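You operate a simulated robot arm through the tools that you are given. There is no shell and no other tool. Be economical: measure what you need, move in short steps, check, and stop when the job is done.

You are at the controls of a simulated robot arm. One attempt, no reset.

JOB
Set the orange fence to the card's size with the matching silver block.
Fine: free the lever, slide the fence up to the block, lock it, put the block back. Set down upright: what you pick out.

Only the result counts: the job must be done as asked and must still hold three seconds after the hand-in. Knocking over, shifting, dropping, spilling or breaking anything else fails it.

ROBOT AND FRAMES
A 7-joint arm with a two-finger parallel gripper, fixed in place. Base frame: the origin is at the foot of the arm, x ahead of it, y to its left, z up; the work surface is at about z = 800. Readings come in mm, degrees, newtons and seconds.
With the tool pointing down near the work surface it reaches from about 240 to 680 mm from the base axis. Its first joint turns from -66.0 to 66.0 degrees. Payload 2.4 kg.
The tool frame sits at the grasp point between the pads (the TCP): z along the fingers, y along the line on which they close. The tips reach 30 mm beyond it. The gripper opens to 94 mm. The fingers are 28 mm wide and 10 mm thick; the gripper's body (50 by 96 mm) begins 55 mm behind the TCP.
Orientation is that of the tool frame in the base frame, as a unit quaternion [x, y, z, w]. With the fingers straight down and closing along the base's y, the tool's x points along the base's -x, its y along +y and its z along -z.

CONTROLS
- The arm moves only by the tool send_rows. Its argument "targets" is a list of rows, each an object (a shift or turn left out is 0, a gripper value left out holds the last) with "offset": the shift along the tool's x, y, z in mm, a list of three; "rotation": the turn, a rotation vector about the tool's x, y, z in degrees, a list of three; "hand": the gripper command, from -1 (shut) to 1 (fully open), values between in proportion. In form: [{"offset": [x, y, z], "rotation": [wx, wy, wz], "hand": hand}, ...]. A call has 1 to 12 rows; each row shifts and turns the commanded pose from where the row before left it, along the tool's axes as they then stand. A row lasts 0.2 s, in which the tool goes at most 50 mm and 8.6 degrees; a call with a longer step from one row to the next is refused whole, and so is a gripper value outside its range. A pose out of reach is approached as far as the arm can. The call stops where the force on the tool passes 70 N (or 10 N more than at its start, if that is more) or the arm is blocked; 0.2 s more then pass. The fingers move at their own pace (about 153 mm/s each) and stop on an object; they squeeze with about 43 N. The grip force told is the motor's: it shows also when the fingers shut on nothing. Time passes only in rows, and 0.2 s behind the last, so rows that do not move let the fingers close. The reply holds the time, the measured pose of the TCP, the force on the tool along the base axes, the opening and the grip force, in the units named above and with some noise, with the torque about the TCP (base axes, N m) and any sound that the robot's microphone picked up, and new pictures: "views" is both (left out), scene, wrist or none.
- Cameras (640 x 400 px; columns grow to the right, rows downward): "scene" is fixed at [40.2, 474.4, 1448.9]; the picture's right is [-0.74, -0.67, 0.00], its down [-0.37, 0.41, -0.83] and it looks along [0.56, -0.62, -0.55] (base axes); focal length 359 px, centre (320, 200). "wrist" rides on the gripper at [76, 14, -102] in the tool frame; the picture's right is [-0.18, 0.98, 0.00], its down [-0.75, -0.14, -0.64] and it looks along [-0.63, -0.12, 0.77] (tool axes); focal length 243 px, centre (320, 200).
- locate(camera, pixels): for up to 12 pixels [column, row] of the newest picture of that camera ("zoom" is the newest enlarged one), the place [x, y, z] in the base frame of the surface seen there, good to about 3 mm. No time passes.
- inspect(camera, box): a new picture of the part [left, top, right, bottom] of that camera's present view, enlarged. No time passes.
- sign_off(): hands the job in; it is judged then, once.

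Go step by step. Measure first, check grasps and placings, and put right what went wrong. The budget is 80 turns and 200 pictures, counting those below and the enlarged ones. Unless the task says otherwise, let go and move clear before handing in, and close with one line.

The tools are called as name(argument=value, ...) on one line, values as JSON. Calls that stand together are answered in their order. send_rows: Moves the arm, as the interface text tells. Its arguments: {"type":"object","properties":{"targets":{"type":"array","items":{"type":"object","properties":{"offset":{"type":"array","items":{"type":"number"}},"rotation":{"type":"array","items":{"type":"number"}},"hand":{"type":"number"}}}},"views":{"type":"string","enum":["both","scene","wrist","none"]}},"required":["targets"]} The other tools are called the same way: locate (camera, pixels) gives the place of the surface under pixels of a picture; inspect (camera, box) takes an enlarged picture of a part of a camera's view; sign_off () hands the job in.

At the start:

```text
t: 0.0
ee_pos: [320.1, 80.2, 1214.3]
ee_rot: [0.0, 1.0, 0.0, 0.0]
ft_force: [0.8, -0.1, -0.4]
moment: [0.0, 0.0, -0.04]
grip_width: 94.1
grasp_force: 0.1
```

scene: 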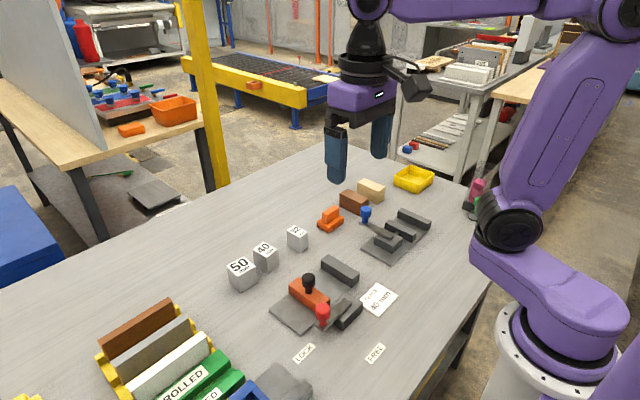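
wrist: 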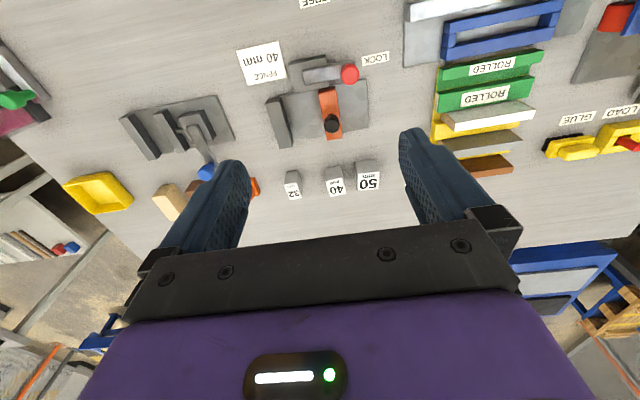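

The card reads "FENCE 40 mm" (wrist 262,62); blocks 50/40/32 stand beside the fence fixture, with a red-knobbed lever now and LOCK/FREE labels. I'll look closer.

inspect(camera="scene", box=[220, 210, 420, 370])

inspect(camera="wrist", box=[230, 30, 420, 200])

locate(camera="scene", pixels=[[264, 247], [240, 264], [298, 230], [309, 280], [323, 312], [341, 270], [375, 352], [304, 353], [378, 298], [348, 314], [309, 296], [285, 312]])

```text
2.50 times, centred on (320, 290) of scene
```

zoom: 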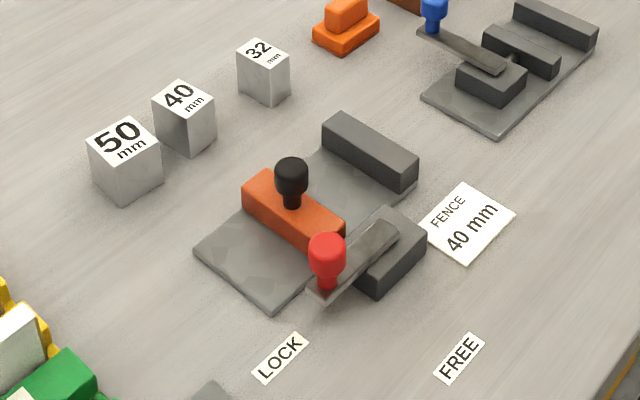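

```text
2.35 times, centred on (325, 115) of wrist
```

zoom: 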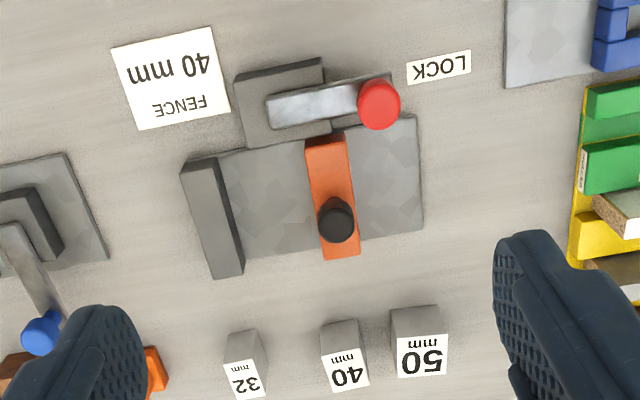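

```text
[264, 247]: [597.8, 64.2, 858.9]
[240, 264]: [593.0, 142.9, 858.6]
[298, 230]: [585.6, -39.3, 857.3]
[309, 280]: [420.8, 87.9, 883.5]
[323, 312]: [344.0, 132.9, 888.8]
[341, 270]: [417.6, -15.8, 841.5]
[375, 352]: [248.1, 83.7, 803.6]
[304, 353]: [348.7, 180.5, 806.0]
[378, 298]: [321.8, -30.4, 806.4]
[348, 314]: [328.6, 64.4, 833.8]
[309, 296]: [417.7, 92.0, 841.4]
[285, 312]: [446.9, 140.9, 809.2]
```

The fence (409, 90), stop (418, -16), lever knob (344, 133) and block positions are roughly known. I'll measure edges of the fixture more finely.

inspect(camera="scene", box=[264, 240, 384, 340])

```text
4.00 times, centred on (324, 290) of scene
```

zoom: 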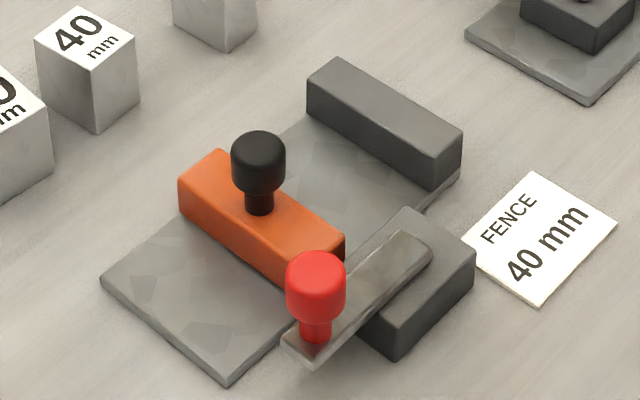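

locate(camera="zoom", pixels=[[336, 61], [310, 86], [460, 132], [434, 158], [218, 152], [182, 178], [342, 240], [424, 250], [296, 340], [316, 262], [258, 142], [105, 280]])

locate(camera="zoom", pixels=[[228, 374], [40, 38], [78, 10], [134, 38], [98, 67], [410, 210], [472, 254], [400, 320], [405, 240], [350, 300], [258, 205], [380, 200]])

```text
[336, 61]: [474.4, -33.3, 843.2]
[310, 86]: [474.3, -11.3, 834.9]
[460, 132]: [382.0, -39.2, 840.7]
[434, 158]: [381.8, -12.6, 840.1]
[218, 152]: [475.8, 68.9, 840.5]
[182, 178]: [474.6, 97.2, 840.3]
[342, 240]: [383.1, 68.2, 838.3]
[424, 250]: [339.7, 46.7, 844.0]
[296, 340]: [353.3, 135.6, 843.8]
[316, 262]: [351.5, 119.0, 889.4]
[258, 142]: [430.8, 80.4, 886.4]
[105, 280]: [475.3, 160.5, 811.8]
```

```text
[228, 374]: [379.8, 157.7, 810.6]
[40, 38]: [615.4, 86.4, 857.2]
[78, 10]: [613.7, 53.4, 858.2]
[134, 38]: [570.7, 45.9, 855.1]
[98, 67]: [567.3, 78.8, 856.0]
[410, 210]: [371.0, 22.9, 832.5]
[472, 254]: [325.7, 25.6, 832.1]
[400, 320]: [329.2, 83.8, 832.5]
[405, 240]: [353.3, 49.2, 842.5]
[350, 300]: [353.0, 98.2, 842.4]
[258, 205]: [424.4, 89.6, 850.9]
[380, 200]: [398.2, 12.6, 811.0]
```

Fixture axis is along base y: stop face y≈-12, fence face y≈68 (gap 80), lever pivot ≈(349,54), red knob ≈(350,122, top 889). I move above the knob, then yaw so the fingers close along x.

send_rows(targets=[{"offset": [-5, 7, 42], "hand": 0.2}, {"offset": [-5, 7, 42]}, {"offset": [-5, 7, 42]}, {"offset": [-5, 7, 42]}, {"offset": [-5, 7, 42]}, {"offset": [-5, 7, 42]}], views="none")

send_rows(targets=[{"rotation": [0, 0, 8.182]}, {"rotation": [0, 0, 8.182]}, {"rotation": [0, 0, 8.182]}, {"rotation": [0, 0, 8.182]}, {"rotation": [0, 0, 8.182]}, {"rotation": [0, 0, 8.182]}, {"rotation": [0, 0, 8.182]}, {"rotation": [0, 0, 8.182]}, {"rotation": [0, 0, 8.182]}, {"rotation": [0, 0, 8.182]}, {"rotation": [0, 0, 8.18]}])

```text
t: 1.4
ee_pos: [350.6, 122.3, 961.0]
ee_rot: [0.0, 1.0, 0.0, -0.001]
ft_force: [0.7, 0.4, -0.3]
moment: [0.03, -0.01, -0.01]
grip_width: 56.4
grasp_force: 0.0
```

```text
t: 3.8
ee_pos: [350.4, 123.2, 961.9]
ee_rot: [0.708, 0.706, 0.0, -0.001]
ft_force: [0.2, 0.0, -0.5]
moment: [-0.02, 0.0, 0.0]
grip_width: 56.2
grasp_force: 0.1
```

scene: 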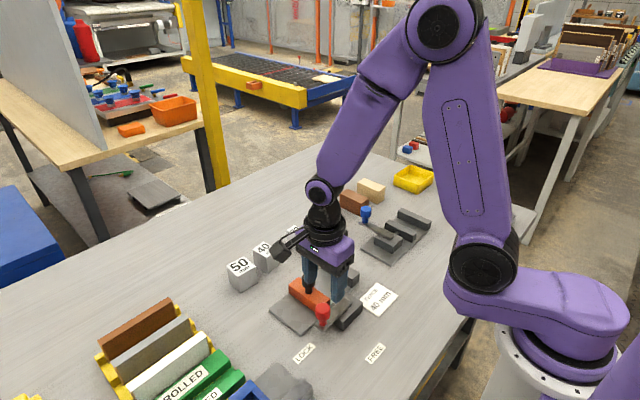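
wrist: 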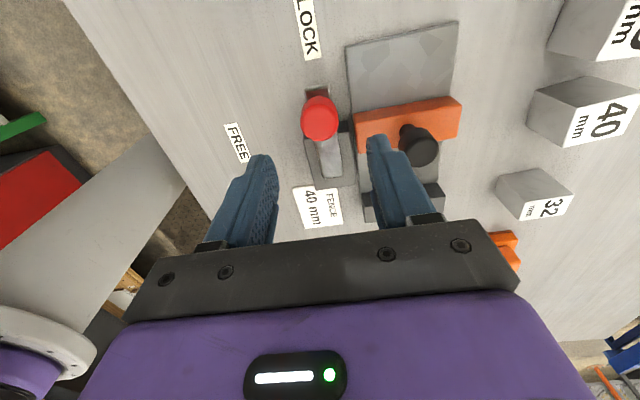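

The fingers straddle the red knob along x (wrist: knob at 320,118). I check the knob's place before descending.

locate(camera="wrist", pixels=[[319, 108], [304, 112], [335, 112], [319, 97], [418, 133], [317, 90], [333, 175], [326, 150]])

```text
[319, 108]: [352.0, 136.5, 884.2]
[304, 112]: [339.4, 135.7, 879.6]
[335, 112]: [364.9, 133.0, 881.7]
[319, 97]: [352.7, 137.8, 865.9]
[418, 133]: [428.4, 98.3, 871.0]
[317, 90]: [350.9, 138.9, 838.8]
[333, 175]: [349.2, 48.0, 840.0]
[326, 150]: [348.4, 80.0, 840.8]
```

Knob centre ≈(352,126), diameter ≈26. Descend to z≈883 and close.

send_rows(targets=[{"offset": [3, 1.5, 40]}, {"offset": [0, 0, 25]}, {"offset": [0, 0, 13]}, {}, {"hand": -1}, {}, {}])

```text
t: 5.4
ee_pos: [351.2, 125.9, 884.0]
ee_rot: [0.707, 0.707, -0.001, 0.0]
ft_force: [-12.3, 2.1, -11.7]
moment: [0.09, -0.39, -0.24]
grip_width: 29.5
grasp_force: 44.6
```

scene: 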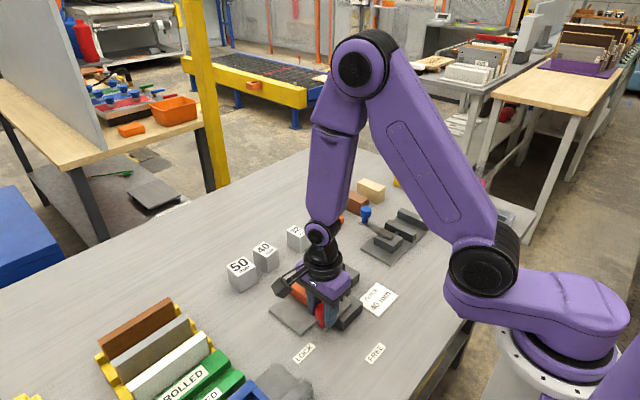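
wrist: 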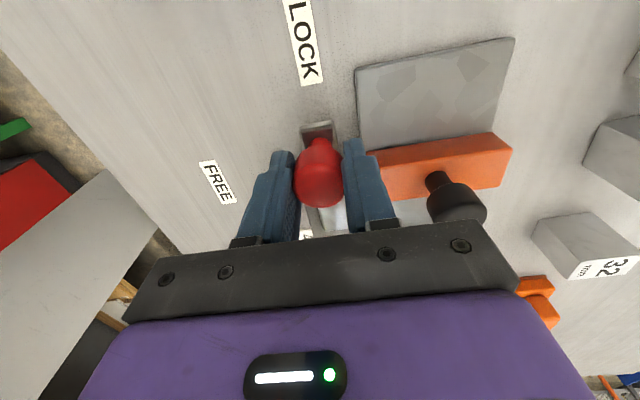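

The knob is held (29.5 mm). I loosen to a slight cage (so radial error doesn't load it) and swing 30° counter-clockwise toward FREE.

send_rows(targets=[{"hand": -0.31}, {"offset": [-0.6, -9.4, 0], "rotation": [0, 0, -7.5]}, {"offset": [-0.6, -9.4, 0], "rotation": [0, 0, -7.5]}, {"offset": [-0.6, -9.4, 0], "rotation": [0, 0, -7.5]}, {"offset": [-0.6, -9.4, 0], "rotation": [0, 0, -7.5]}, {}])

```text
t: 6.8
ee_pos: [316.4, 115.4, 884.6]
ee_rot: [0.5, 0.866, -0.001, 0.0]
ft_force: [0.1, -0.8, -0.3]
moment: [-0.01, -0.04, -0.03]
grip_width: 32.7
grasp_force: 0.3
```

scene: 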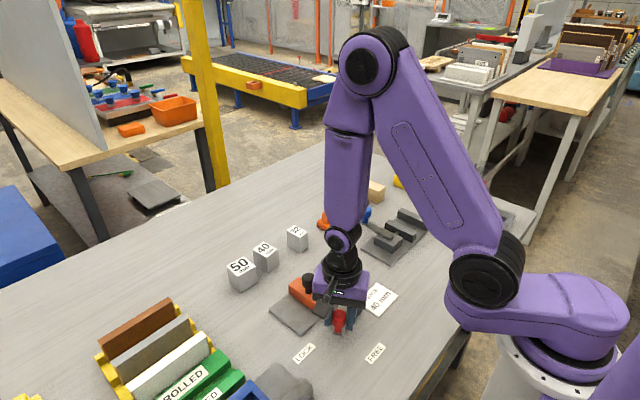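
wrist: 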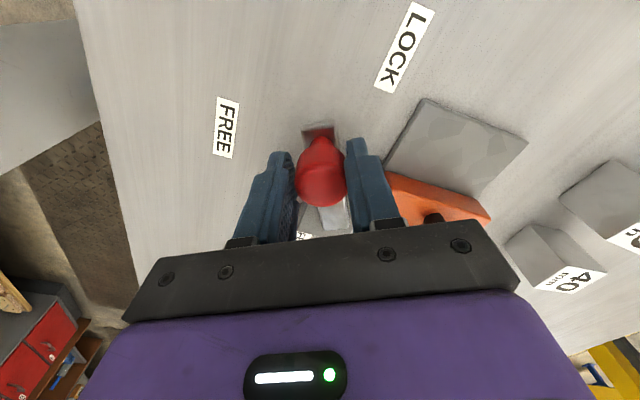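

The lever follows with no load, knob centred between the pads. Continue another 45°.

send_rows(targets=[{"offset": [-0.6, -9.4, 0], "rotation": [0, 0, -7.5]}, {"offset": [-0.6, -9.4, 0], "rotation": [0, 0, -7.5]}, {"offset": [-0.6, -9.4, 0], "rotation": [0, 0, -7.5]}, {"offset": [-0.6, -9.4, 0], "rotation": [0, 0, -7.5]}, {"offset": [-0.6, -9.4, 0], "rotation": [0, 0, -7.5]}, {"offset": [-0.6, -9.4, 0], "rotation": [0, 0, -7.5]}, {}])

```text
t: 8.4
ee_pos: [283.3, 72.3, 884.6]
ee_rot: [0.128, 0.992, 0.0, 0.002]
ft_force: [9.5, 13.6, -0.8]
moment: [0.11, -0.18, -0.08]
grip_width: 42.0
grasp_force: 8.6
```

scene: 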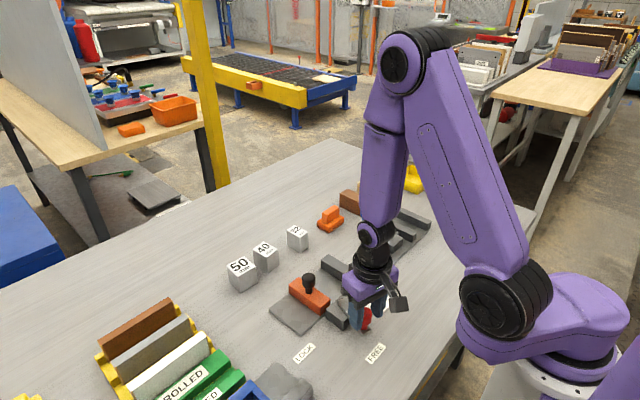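
wrist: 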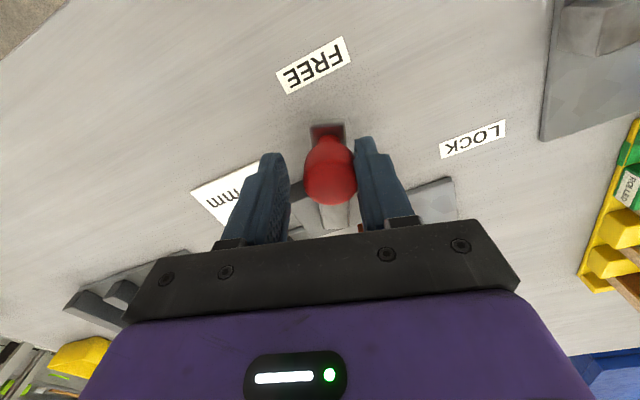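

The lever has reached its end stop at about 70° (trailing finger pressed open, 42 mm), pointing at FREE. I back off, open and lift, then view.

send_rows(targets=[{"offset": [0, 5, 0]}, {"hand": 0.2}, {}, {"offset": [0, 0, -40]}, {"offset": [0, 0, -45]}, {}])

inspect(camera="scene", box=[220, 210, 400, 360])

```text
t: 9.8
ee_pos: [282.5, 76.1, 969.0]
ee_rot: [0.131, 0.991, 0.001, 0.001]
ft_force: [0.3, -0.3, 0.0]
moment: [0.01, -0.01, 0.0]
grip_width: 56.3
grasp_force: 0.1
```

scene: 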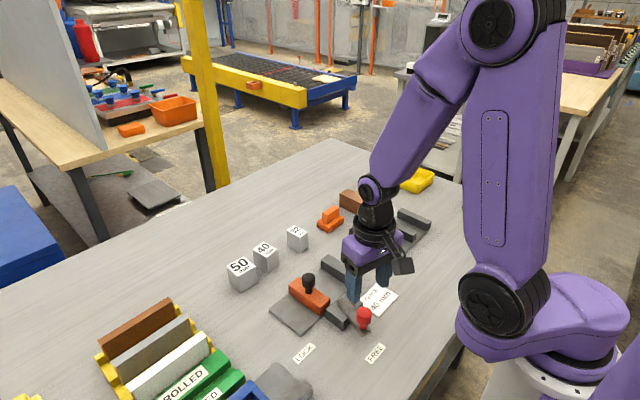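
wrist: 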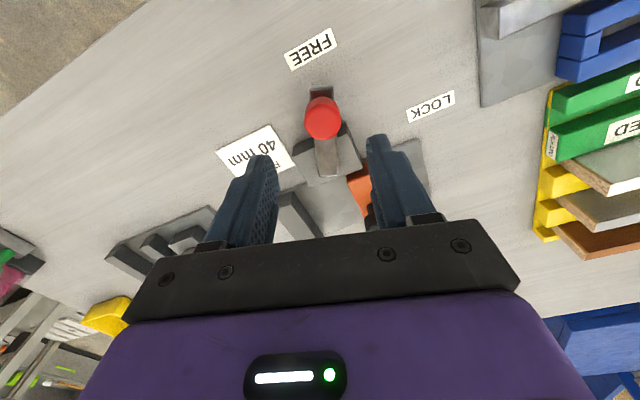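

```text
2.67 times, centred on (310, 285) of scene
```

zoom: 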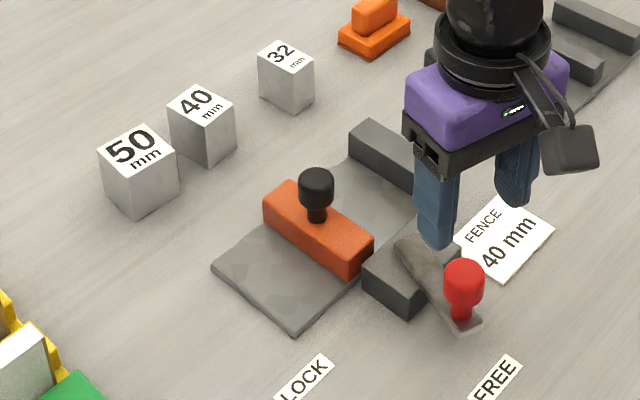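

Lever is at FREE. Now measure the 40 block closely.

inspect(camera="scene", box=[220, 215, 316, 295])

locate(camera="wrist", pixels=[[322, 110], [322, 92], [323, 172]])

```text
5.00 times, centred on (268, 255) of scene
```

zoom: 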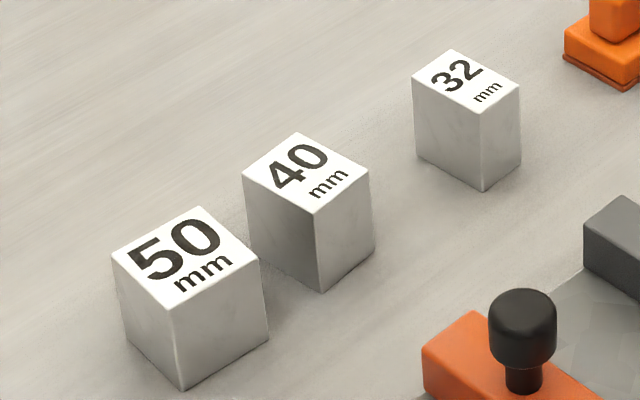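

```text
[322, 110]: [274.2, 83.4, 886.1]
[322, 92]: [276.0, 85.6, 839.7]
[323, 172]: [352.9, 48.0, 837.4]
```

locate(camera="zoom", pixels=[[244, 173], [298, 135], [367, 170], [315, 211], [113, 253], [200, 209], [266, 256], [174, 303], [414, 79], [449, 51], [518, 85], [483, 112]])

locate(camera="zoom", pixels=[[306, 172], [320, 286], [322, 240], [280, 220], [348, 220], [373, 250], [248, 240], [300, 170], [314, 175]])

```text
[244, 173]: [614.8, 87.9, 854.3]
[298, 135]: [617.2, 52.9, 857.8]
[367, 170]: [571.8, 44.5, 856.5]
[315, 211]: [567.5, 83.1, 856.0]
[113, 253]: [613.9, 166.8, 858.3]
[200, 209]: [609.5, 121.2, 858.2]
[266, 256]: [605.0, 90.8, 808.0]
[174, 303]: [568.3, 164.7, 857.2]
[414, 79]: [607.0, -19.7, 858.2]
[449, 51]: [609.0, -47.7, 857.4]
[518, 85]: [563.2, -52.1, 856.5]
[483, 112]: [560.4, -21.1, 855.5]
```

```text
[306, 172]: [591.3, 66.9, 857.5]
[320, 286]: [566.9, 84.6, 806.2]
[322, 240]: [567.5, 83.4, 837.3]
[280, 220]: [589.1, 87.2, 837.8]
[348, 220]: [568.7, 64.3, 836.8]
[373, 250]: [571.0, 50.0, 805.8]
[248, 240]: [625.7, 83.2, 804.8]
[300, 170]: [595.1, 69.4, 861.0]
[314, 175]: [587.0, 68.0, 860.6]
```

The 40 block: centre ≈(593,67), gauge width in y, turned ≈6° ccw, top 857. I'll yaw to it and go above, closing along its length.

send_rows(targets=[{"rotation": [0, 0, 7.67], "hand": 0.6}, {"rotation": [0, 0, 7.67]}, {"rotation": [0, 0, 7.67]}, {"rotation": [0, 0, 7.67]}, {"rotation": [0, 0, 7.67]}, {"rotation": [0, 0, 7.67]}, {"rotation": [0, 0, 7.67]}, {"rotation": [0, 0, 7.67]}, {"rotation": [0, 0, 7.64]}], views="none")

send_rows(targets=[{"offset": [-5.2, 38.5, 0]}, {"offset": [-5.2, 38.5, 0]}, {"offset": [-5.2, 38.5, 0]}, {"offset": [-5.2, 38.5, 0]}, {"offset": [-5.2, 38.5, 0]}, {"offset": [-5.2, 38.5, 0]}, {"offset": [-5.2, 38.5, 0]}, {"offset": [-5.2, 38.5, 0]}, {}])

```text
t: 11.8
ee_pos: [283.1, 77.2, 968.0]
ee_rot: [0.67, 0.742, 0.0, 0.001]
ft_force: [0.2, 0.0, 0.0]
moment: [-0.03, -0.02, 0.02]
grip_width: 75.3
grasp_force: 0.0
```

```text
t: 13.8
ee_pos: [594.0, 67.6, 969.1]
ee_rot: [0.669, 0.743, 0.0, 0.0]
ft_force: [-0.2, 0.3, -0.1]
moment: [-0.03, -0.02, -0.03]
grip_width: 75.4
grasp_force: 0.1
```

scene: 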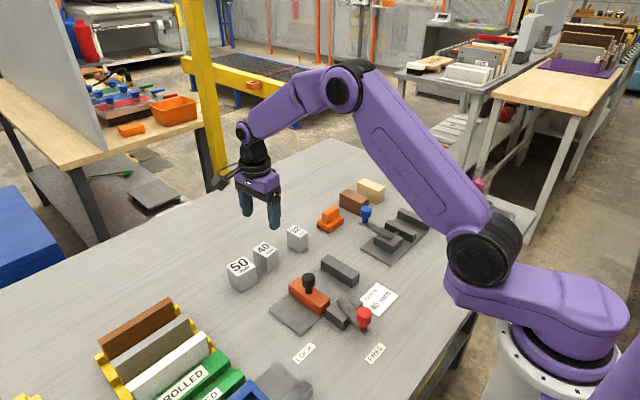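
wrist: 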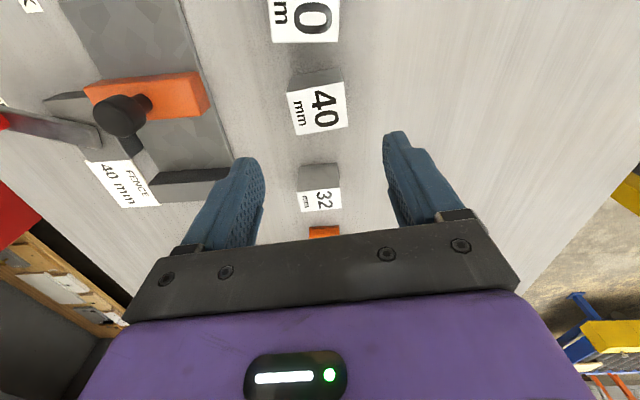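

Above the block; the wrist view shows "40" at (317,108). Check its corners from this view.

locate(camera="wrist", pixels=[[289, 93], [343, 82], [348, 127], [297, 135], [317, 108]])

inspect(camera="wrist", box=[270, 60, 366, 150])

```text
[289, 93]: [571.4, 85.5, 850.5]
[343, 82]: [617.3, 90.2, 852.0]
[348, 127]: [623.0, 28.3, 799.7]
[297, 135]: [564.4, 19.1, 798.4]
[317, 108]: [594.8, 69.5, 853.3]
```

```text
4.44 times, centred on (318, 105) of wrist
```

zoom: 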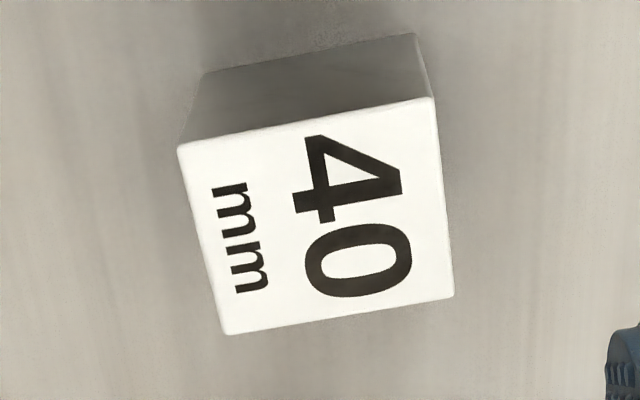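

locate(camera="zoom", pixels=[[184, 148], [430, 102], [448, 292], [228, 328], [310, 318], [310, 128], [208, 240], [440, 200]])

```text
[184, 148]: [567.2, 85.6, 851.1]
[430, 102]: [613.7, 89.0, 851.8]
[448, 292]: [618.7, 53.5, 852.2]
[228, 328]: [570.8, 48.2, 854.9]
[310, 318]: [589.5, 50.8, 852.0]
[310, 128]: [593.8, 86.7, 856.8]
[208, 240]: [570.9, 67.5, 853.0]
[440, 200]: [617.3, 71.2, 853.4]
```

Centre (592.6, 68.5), 6° — aligned. Descend and grasp, fingertips ≈12 mm above table.

send_rows(targets=[{"offset": [1, -1, 40]}, {"offset": [0, 0, 40]}, {"offset": [0, 0, 30]}, {"offset": [0, 0, 16]}, {}, {"hand": -1}, {}, {}])

```text
t: 15.6
ee_pos: [592.7, 69.5, 842.7]
ee_rot: [0.669, 0.743, -0.001, 0.0]
ft_force: [0.6, -0.1, -0.6]
moment: [-0.03, -0.03, 0.01]
grip_width: 54.3
grasp_force: 42.4
```

scene: 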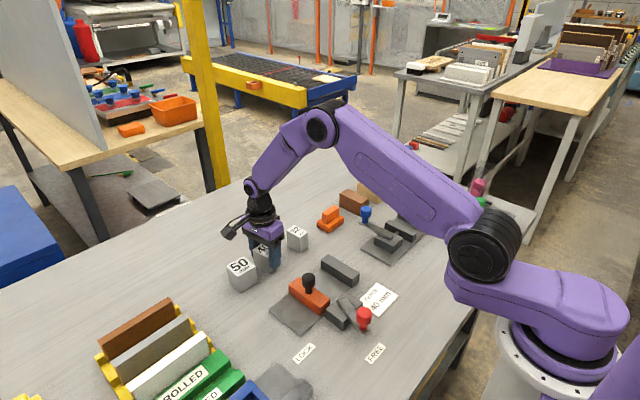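
wrist: 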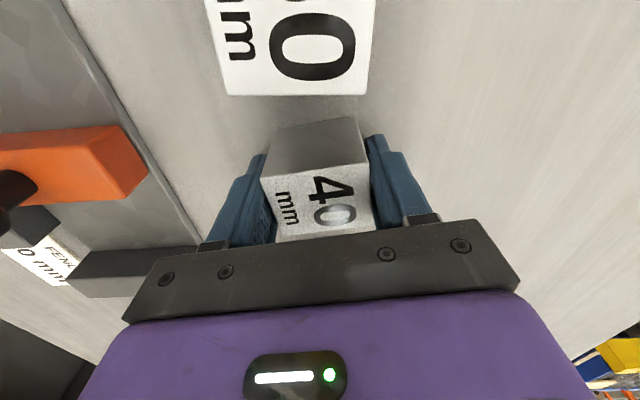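

Gripped at 54.3 mm (block's length). Lift, check, square the yaw to 90°, and travel above the gap.

send_rows(targets=[{"offset": [0, 0, -10]}, {"offset": [0, 0, -40]}, {"offset": [0, 0, -40]}, {"offset": [0, 0, -25]}, {"rotation": [0, 0, 6]}, {"offset": [-12.9, -41, 0]}, {"offset": [-12.9, -41, 0]}, {"offset": [-12.9, -41, 0]}, {"offset": [-12.9, -41, 0]}, {}])

inspect(camera="wrist", box=[160, 0, 480, 250])

```text
t: 17.8
ee_pos: [429.1, 15.6, 957.4]
ee_rot: [0.706, 0.708, 0.0, 0.0]
ft_force: [-0.9, 0.0, -0.5]
moment: [-0.01, 0.0, 0.02]
grip_width: 0.0
grasp_force: 33.0
```

scene: 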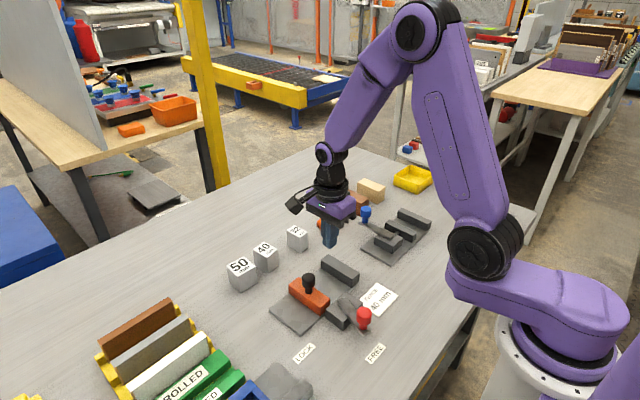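
wrist: 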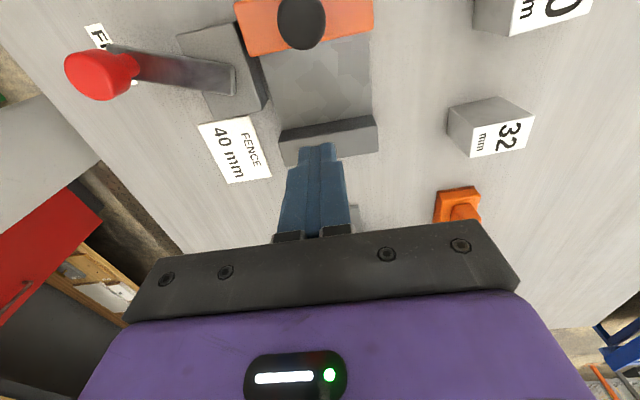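

```text
1.60 times, centred on (320, 125) of wrist
```

zoom: 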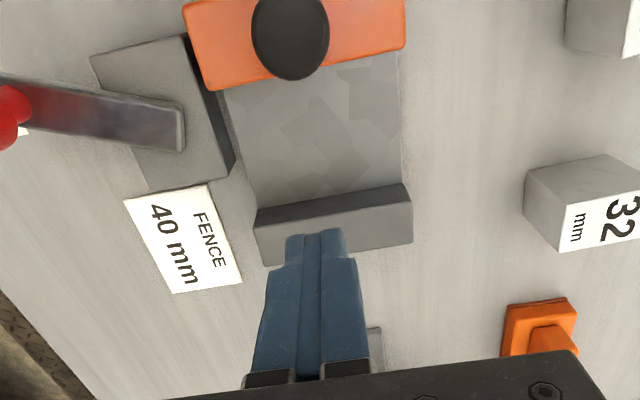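

The fingers are empty: the block slipped out on lifting and still stands at scene (264,257). Look at it closely.

inspect(camera="scene", box=[220, 215, 316, 295])

```text
5.00 times, centred on (268, 255) of scene
```

zoom: 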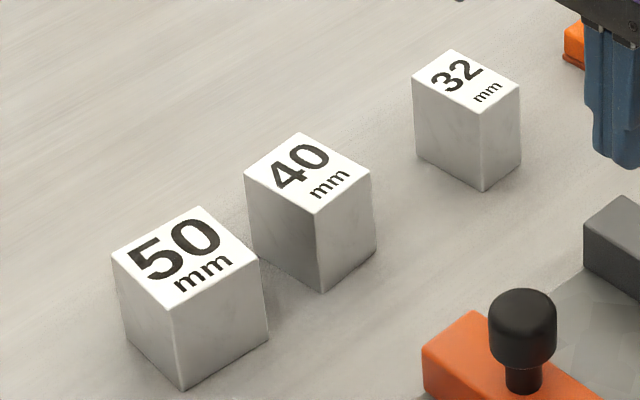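

The block is upright and seems barely moved. Re-measure to see why it slipped.

locate(camera="zoom", pixels=[[246, 174], [300, 136], [367, 171], [316, 210], [323, 288], [375, 247], [250, 248], [270, 153], [340, 190], [333, 153], [280, 191]])

```text
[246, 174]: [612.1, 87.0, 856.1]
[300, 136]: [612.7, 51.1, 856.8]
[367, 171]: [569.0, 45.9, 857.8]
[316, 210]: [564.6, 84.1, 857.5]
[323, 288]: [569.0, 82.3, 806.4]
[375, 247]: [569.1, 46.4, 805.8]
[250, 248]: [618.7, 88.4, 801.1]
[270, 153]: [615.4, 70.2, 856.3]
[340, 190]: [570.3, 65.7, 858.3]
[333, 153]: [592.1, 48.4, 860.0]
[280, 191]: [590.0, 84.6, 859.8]
```

Block at about (591,67.5), ≈5°. I'll return, regrasp a bit lower, let it settle, and lift slowly while watching the load.

send_rows(targets=[{"offset": [13, 40.5, 0], "hand": 0.6}, {"offset": [13, 40.5, 0]}, {"offset": [13, 40.5, 0]}, {"offset": [13, 40.5, 0]}, {"rotation": [0, 0, -5]}, {}])

inspect(camera="wrist", box=[270, 60, 366, 150])

```text
t: 19.2
ee_pos: [591.3, 68.9, 956.5]
ee_rot: [0.675, 0.738, 0.001, 0.0]
ft_force: [-0.5, -0.7, 0.8]
moment: [0.0, 0.02, 0.0]
grip_width: 75.3
grasp_force: 0.1
```

scene: 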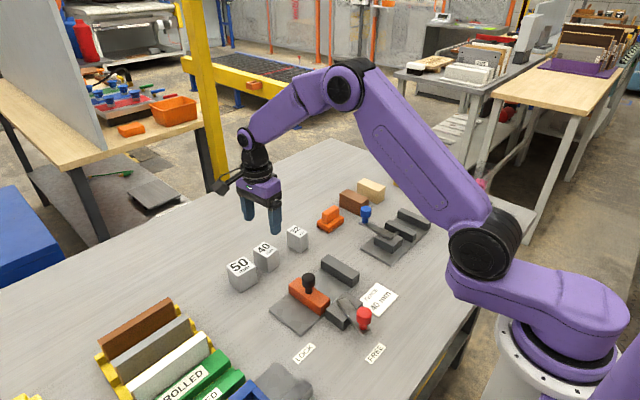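
wrist: 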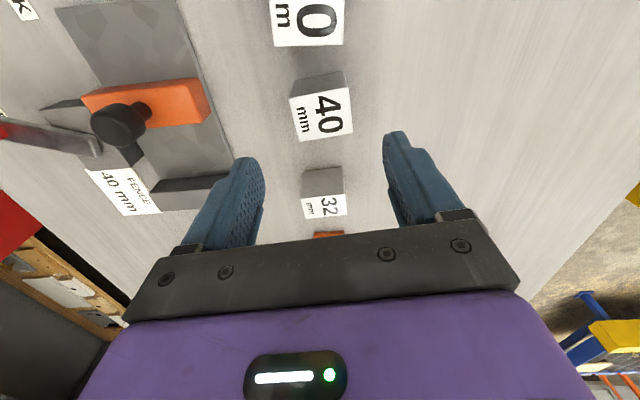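

```text
4.44 times, centred on (318, 105) of wrist
```

zoom: 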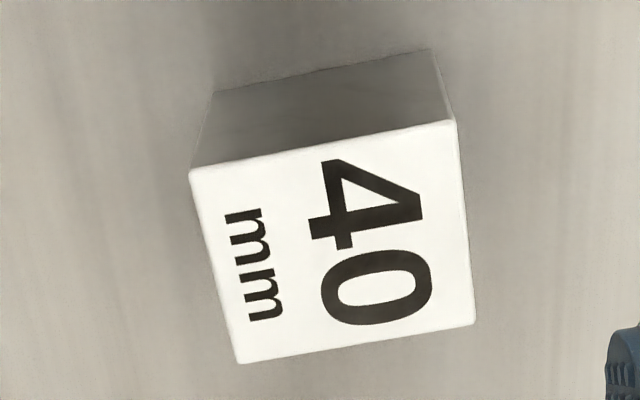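

Corner geometry shows the block is square to the tool (offset ≈1 mm), ≈50×40. Descend, grip, lift slowly by 10 mm.

send_rows(targets=[{"offset": [0, 1.3, 40]}, {"offset": [0, 0, 40]}, {"offset": [0, 0, 25]}, {"offset": [0, 0, 14]}, {}, {"hand": -1}, {}, {}, {}, {}], views="wrist")

send_rows(targets=[{"offset": [0, 0, -2]}, {"offset": [0, 0, -2]}, {"offset": [0, 0, -3]}, {"offset": [0, 0, -3]}])

```text
t: 21.4
ee_pos: [591.9, 69.4, 838.4]
ee_rot: [0.676, 0.737, 0.0, 0.0]
ft_force: [-0.2, 0.3, -0.5]
moment: [0.03, -0.05, -0.01]
grip_width: 54.0
grasp_force: 42.8
```

wrist: 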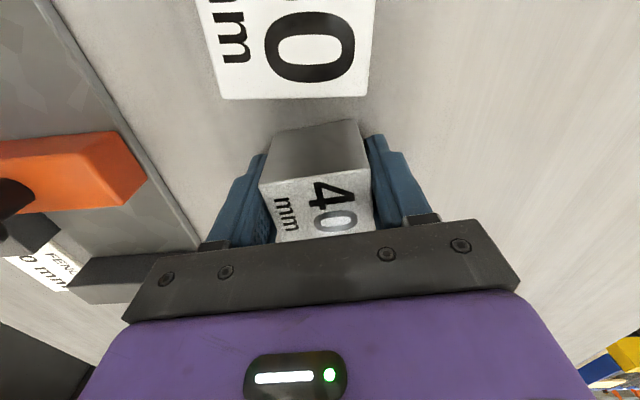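

```text
t: 22.4
ee_pos: [591.7, 69.3, 848.3]
ee_rot: [0.676, 0.737, -0.001, 0.0]
ft_force: [0.1, -1.0, -3.1]
moment: [0.01, 0.01, 0.0]
grip_width: 54.1
grasp_force: 42.6
```

scene: 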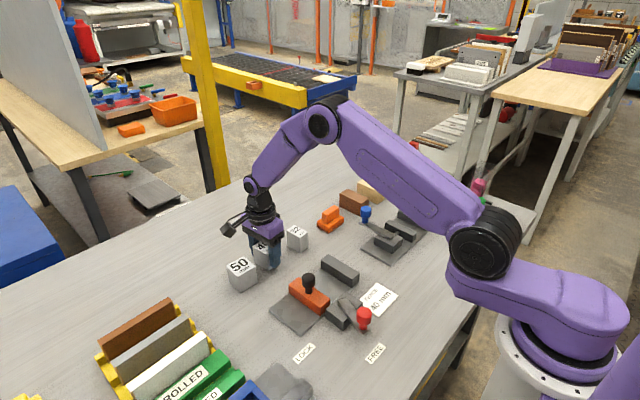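
wrist: 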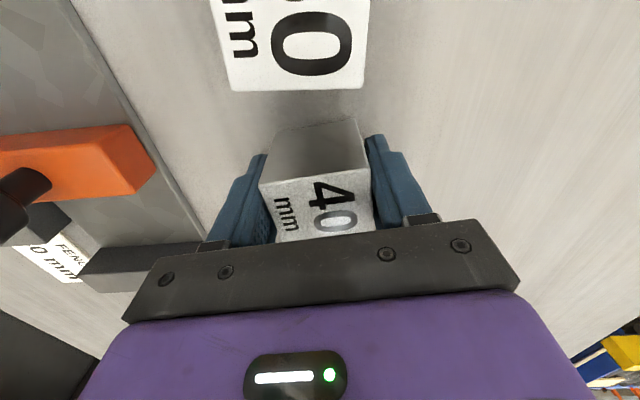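

The block is held and lifted 10 mm (≈3 N). I keep going with gentle ramps.

send_rows(targets=[{"offset": [0, 0, -4]}, {"offset": [0, 0, -6]}, {"offset": [0, 0, -8]}, {"offset": [0, 0, -8]}, {"offset": [0, 0, -8]}, {"offset": [0, 0, -6]}, {"offset": [0, 0, -4]}, {"offset": [0, 0, -2]}, {}, {"rotation": [0, 0, 2.5]}, {"rotation": [0, 0, 2.5]}])

```text
t: 24.8
ee_pos: [592.5, 68.6, 894.4]
ee_rot: [0.708, 0.707, -0.001, 0.0]
ft_force: [0.3, 0.2, -3.3]
moment: [-0.04, 0.02, 0.01]
grip_width: 54.2
grasp_force: 42.8
```

scene: 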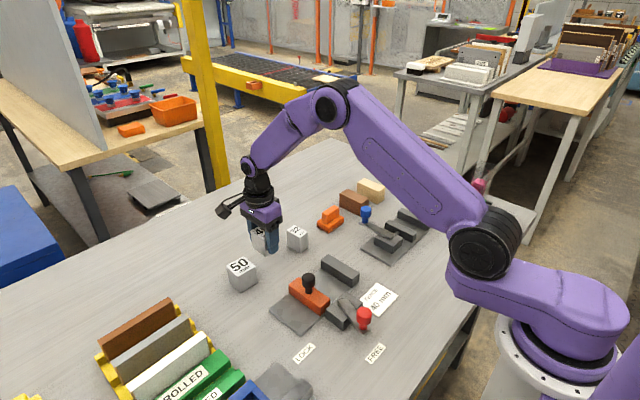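
wrist: 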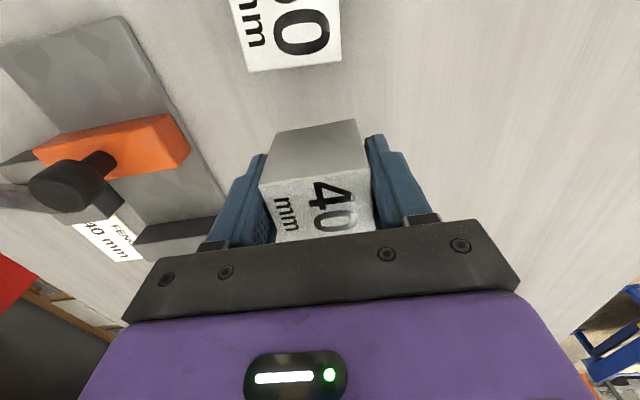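

Held firmly. Glide to above the gap at (428,18).

send_rows(targets=[{"offset": [-1.8, -6, 0]}, {"offset": [-3.7, -12, 0]}, {"offset": [-5.2, -17, 0]}, {"offset": [-6.2, -20, 0]}, {"offset": [-6.2, -20, 0]}, {"offset": [-6.2, -20, 0]}, {"offset": [-6.2, -20, 0]}, {"offset": [-6.2, -20, 0]}, {"offset": [-4.6, -15, 0]}, {"offset": [-3.1, -10, 0]}, {"offset": [-1.4, -4.5, 0]}])

inspect(camera="scene", box=[250, 220, 400, 340])

```text
t: 27.2
ee_pos: [427.5, 17.4, 894.6]
ee_rot: [0.707, 0.707, 0.0, 0.0]
ft_force: [-0.1, 0.5, -3.3]
moment: [0.01, -0.02, -0.02]
grip_width: 54.2
grasp_force: 43.1
```

scene: 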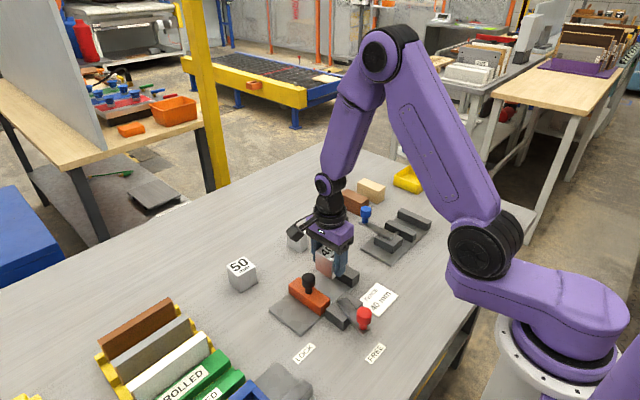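
wrist: 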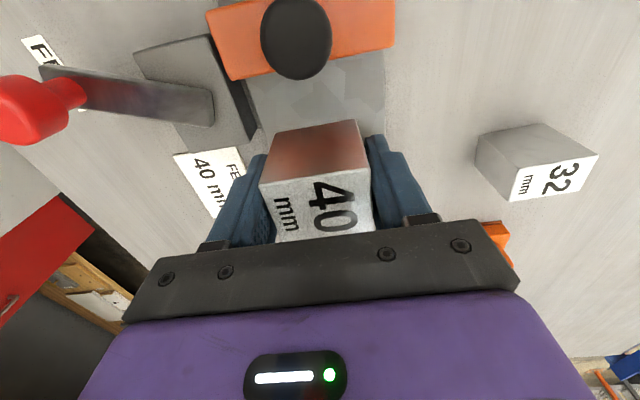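

```text
3.33 times, centred on (325, 280) of scene
```

zoom: 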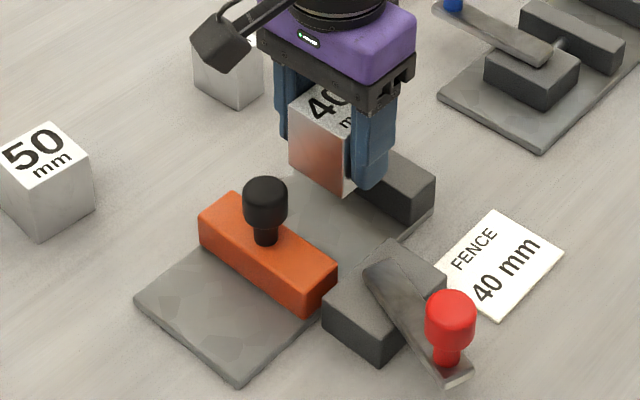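

Well placed above the gap. Descend slowly to just above the plate.

send_rows(targets=[{"offset": [0, 0, 5]}, {"offset": [0, 0, 9]}, {"offset": [0, 0, 10]}, {"offset": [0, 0, 9]}, {"offset": [0, 0, 5]}, {"offset": [0, 0, 3]}, {}], views="scene")

send_rows(targets=[{"offset": [0, 0, 1]}, {"offset": [0, 0, 1]}, {}], views="none")

inspect(camera="scene", box=[280, 230, 376, 310])

```text
t: 28.8
ee_pos: [427.7, 17.0, 853.2]
ee_rot: [0.707, 0.707, 0.0, 0.0]
ft_force: [-0.6, -0.5, -3.5]
moment: [0.0, 0.01, 0.02]
grip_width: 54.0
grasp_force: 43.1
```

scene: 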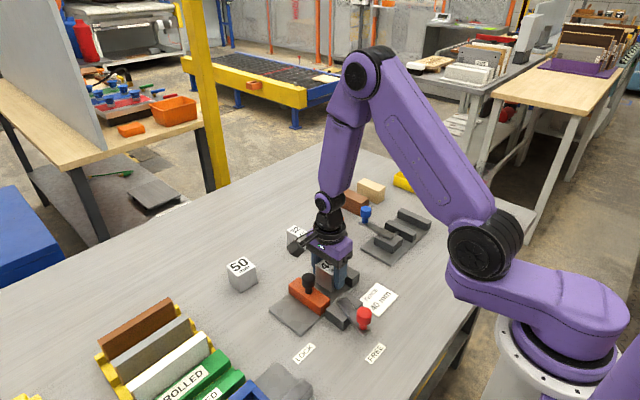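

```text
t: 29.6
ee_pos: [426.9, 17.1, 851.2]
ee_rot: [0.707, 0.708, 0.0, 0.0]
ft_force: [0.4, 0.6, -3.4]
moment: [0.0, 0.02, 0.01]
grip_width: 53.9
grasp_force: 42.7
```

```text
5.00 times, centred on (328, 270) of scene
```

zoom: 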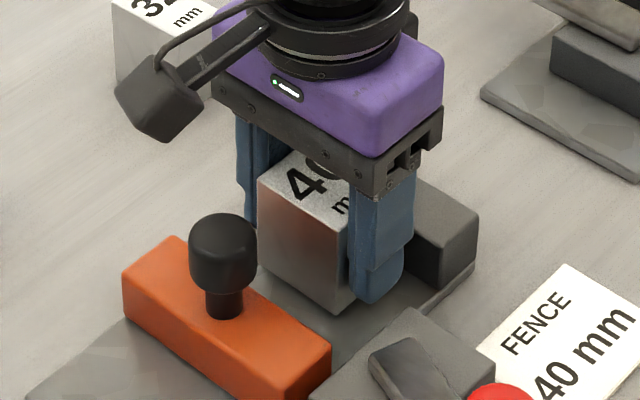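

Still about 1–3 mm above the plate. Step down by 1 mm until the load changes.

send_rows(targets=[{"offset": [0, 0, 1]}, {"offset": [0, 0, 1]}, {}], views="none")

send_rows(targets=[{"offset": [0, 0, 1]}, {}], views="none")

```text
t: 30.4
ee_pos: [428.3, 17.4, 849.5]
ee_rot: [0.707, 0.708, 0.0, 0.0]
ft_force: [-0.2, 0.5, -3.1]
moment: [0.0, -0.03, -0.01]
grip_width: 53.9
grasp_force: 43.2
```

```text
t: 31.0
ee_pos: [428.7, 16.9, 847.8]
ee_rot: [0.707, 0.707, 0.0, 0.0]
ft_force: [-0.8, -0.6, -2.7]
moment: [0.01, 0.01, -0.02]
grip_width: 54.0
grasp_force: 43.6
```

Just above the plate. Slide toward the stop (-y) until side contact.

send_rows(targets=[{"offset": [-2, 0, 0]}, {"offset": [-2, 0, 0]}, {"offset": [-1, 0, 0]}, {}], views="none")

send_rows(targets=[{"offset": [-1, 0, 0]}, {"offset": [-1, 0, 0]}, {}], views="none")

```text
t: 32.0
ee_pos: [427.6, 11.9, 848.4]
ee_rot: [0.707, 0.707, 0.0, 0.0]
ft_force: [0.0, 0.8, -3.1]
moment: [-0.02, 0.02, 0.01]
grip_width: 53.9
grasp_force: 43.5
```

```text
t: 32.8
ee_pos: [427.4, 10.6, 848.4]
ee_rot: [0.707, 0.707, 0.0, 0.0]
ft_force: [0.2, 0.4, -2.7]
moment: [0.0, -0.03, 0.02]
grip_width: 53.9
grasp_force: 43.2
```

send_rows(targets=[{"offset": [-0.7, 0, 0]}, {"offset": [-0.7, 0, 0]}, {}], views="none")

send_rows(targets=[{"offset": [-0.7, 0, 0]}, {"offset": [-0.7, 0, 0]}, {}], views="wrist")

```text
t: 33.6
ee_pos: [429.0, 11.5, 848.6]
ee_rot: [0.707, 0.707, 0.0, 0.001]
ft_force: [2.3, 15.7, 0.8]
moment: [0.3, 0.06, -0.36]
grip_width: 54.3
grasp_force: 42.9
```

```text
t: 34.4
ee_pos: [427.6, 10.2, 848.7]
ee_rot: [0.706, 0.708, 0.0, 0.0]
ft_force: [1.5, 30.5, -3.9]
moment: [0.3, 0.02, -0.14]
grip_width: 54.1
grasp_force: 43.3
```

wrist: 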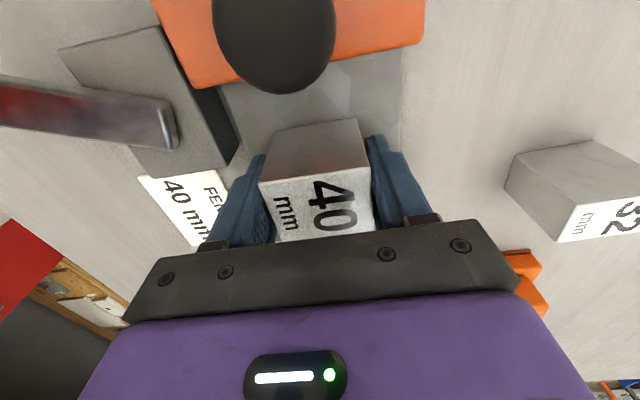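

The block is flush against the stop (30 N). Relax 2 mm of that push, lower to the plate, then release.

send_rows(targets=[{"offset": [1.2, 0, 0]}, {"offset": [0, 0, 0.7]}, {}], views="none")

send_rows(targets=[{"offset": [0, 0, 0.8]}, {}], views="none")

```text
t: 35.2
ee_pos: [426.2, 10.5, 848.2]
ee_rot: [0.706, 0.708, 0.0, 0.0]
ft_force: [0.1, 23.8, 6.0]
moment: [0.09, -0.04, 0.12]
grip_width: 54.0
grasp_force: 43.2
```

```text
t: 35.8
ee_pos: [428.5, 10.2, 848.2]
ee_rot: [0.708, 0.707, 0.0, 0.0]
ft_force: [0.1, 22.2, 5.2]
moment: [0.06, -0.06, 0.14]
grip_width: 54.0
grasp_force: 42.6
```

Seated on the plate (Fz +6). Ease off and release, then lift straight up.

send_rows(targets=[{"offset": [0.6, 0, 0]}, {"hand": 0.25}, {"hand": 0.45}, {}, {"offset": [0, 0, -10]}, {"offset": [0, 0, -30]}, {"offset": [0, 0, -40]}, {"offset": [0, 0, -40]}, {}])

inspect(camera="scene", box=[260, 220, 380, 320])

```text
t: 37.8
ee_pos: [427.2, 10.3, 968.6]
ee_rot: [0.707, 0.708, 0.0, 0.0]
ft_force: [-0.3, 0.0, -0.3]
moment: [-0.01, 0.03, -0.01]
grip_width: 68.1
grasp_force: 0.2
```

scene: 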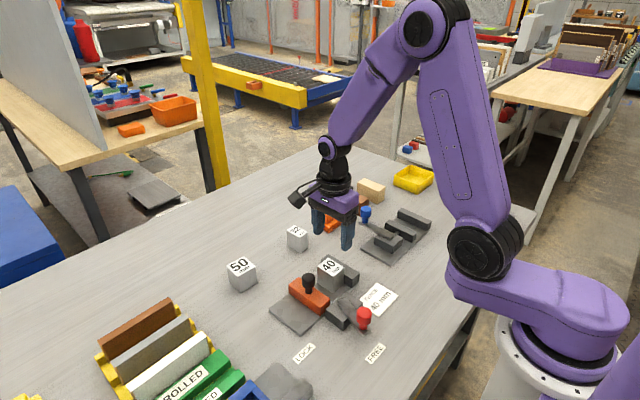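
wrist: 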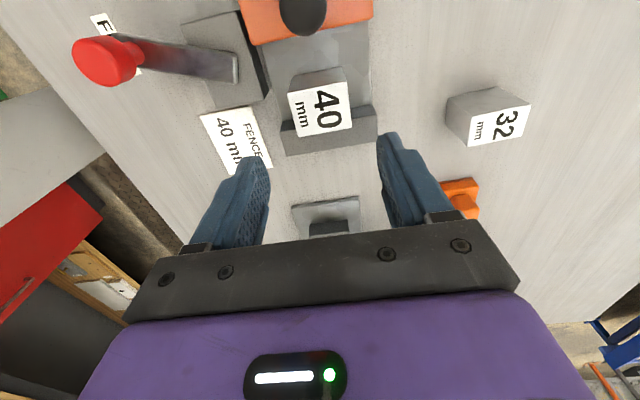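

```text
4.00 times, centred on (320, 270) of scene
```

zoom: 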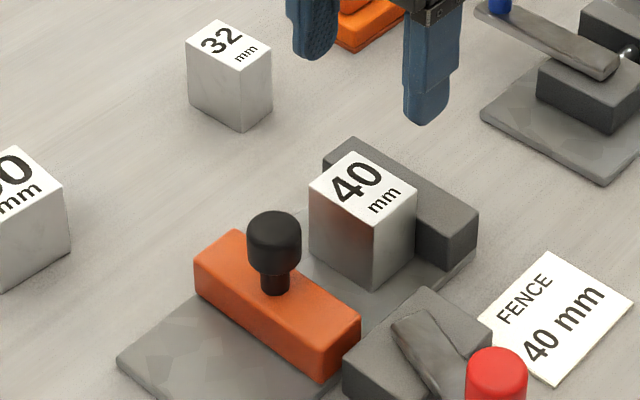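

The block stands flush on the stop. Next, shut the fingers and lower behind the fence (y≈126) to push its back face low.

send_rows(targets=[{"offset": [38.6, 0, 0], "hand": -1}, {"offset": [38.6, 0, 0]}, {"offset": [38.6, 0, 0]}, {}, {"offset": [0, 0, 40]}, {"offset": [0, 0, 40]}, {"offset": [0, 0, 25]}, {"offset": [0, 0, 10]}, {}])

```text
t: 39.8
ee_pos: [427.7, 125.2, 851.6]
ee_rot: [0.707, 0.707, -0.001, 0.0]
ft_force: [-0.1, -0.4, 0.1]
moment: [0.03, -0.01, 0.0]
grip_width: 0.0
grasp_force: 32.7
```

scene: 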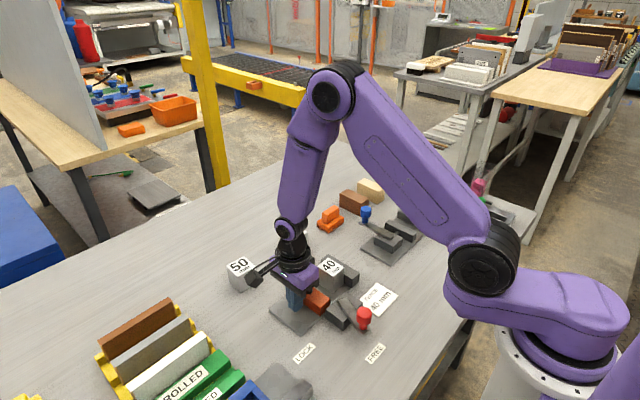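
wrist: 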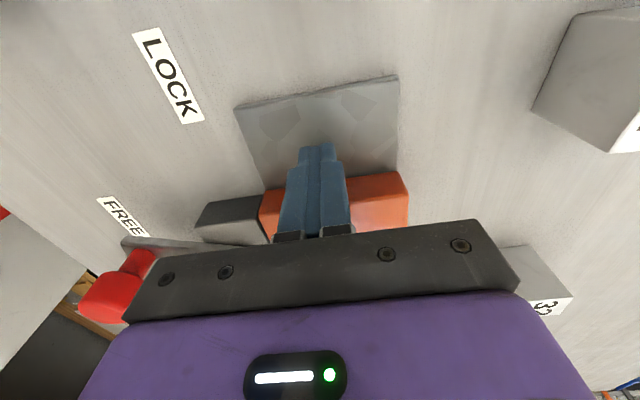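

In place behind the fence. Push it along -y in ~4 mm steps to y≈86.

send_rows(targets=[{"offset": [-4, 0, 0]}, {"offset": [-4, 0, 0]}, {"offset": [-4, 0, 0]}, {"offset": [-4, 0, 0]}, {"offset": [-4, 0, 0]}, {"offset": [-4, 0, 0]}, {"offset": [-4, 0, 0]}, {"offset": [-4, 0, 0]}, {"offset": [-4, 0, 0]}, {"offset": [-3, 0, 0]}, {}])

inspect(camera="scene", box=[260, 220, 380, 320])

```text
t: 42.2
ee_pos: [427.2, 85.4, 851.4]
ee_rot: [0.707, 0.707, 0.0, -0.001]
ft_force: [0.3, -0.1, 0.2]
moment: [-0.02, 0.04, -0.05]
grip_width: 0.0
grasp_force: 32.7
```

scene: 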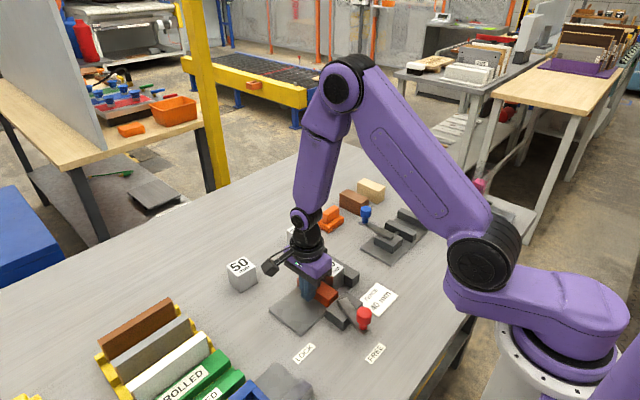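
wrist: 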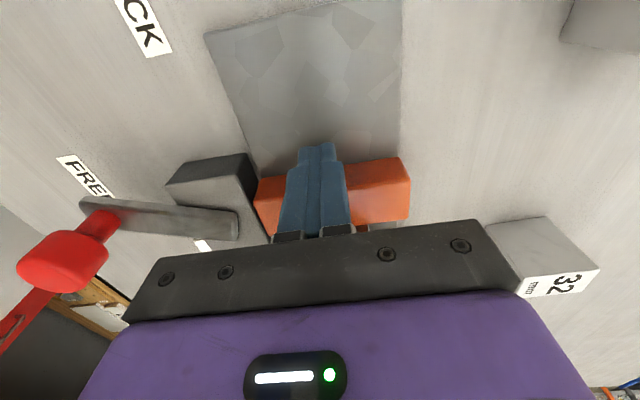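

```text
4.00 times, centred on (320, 270) of scene
```

zoom: 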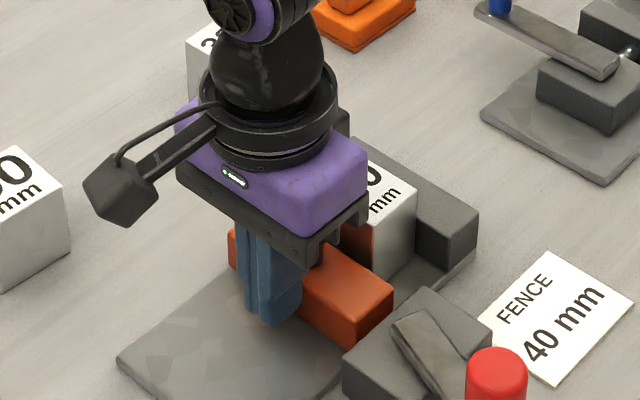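

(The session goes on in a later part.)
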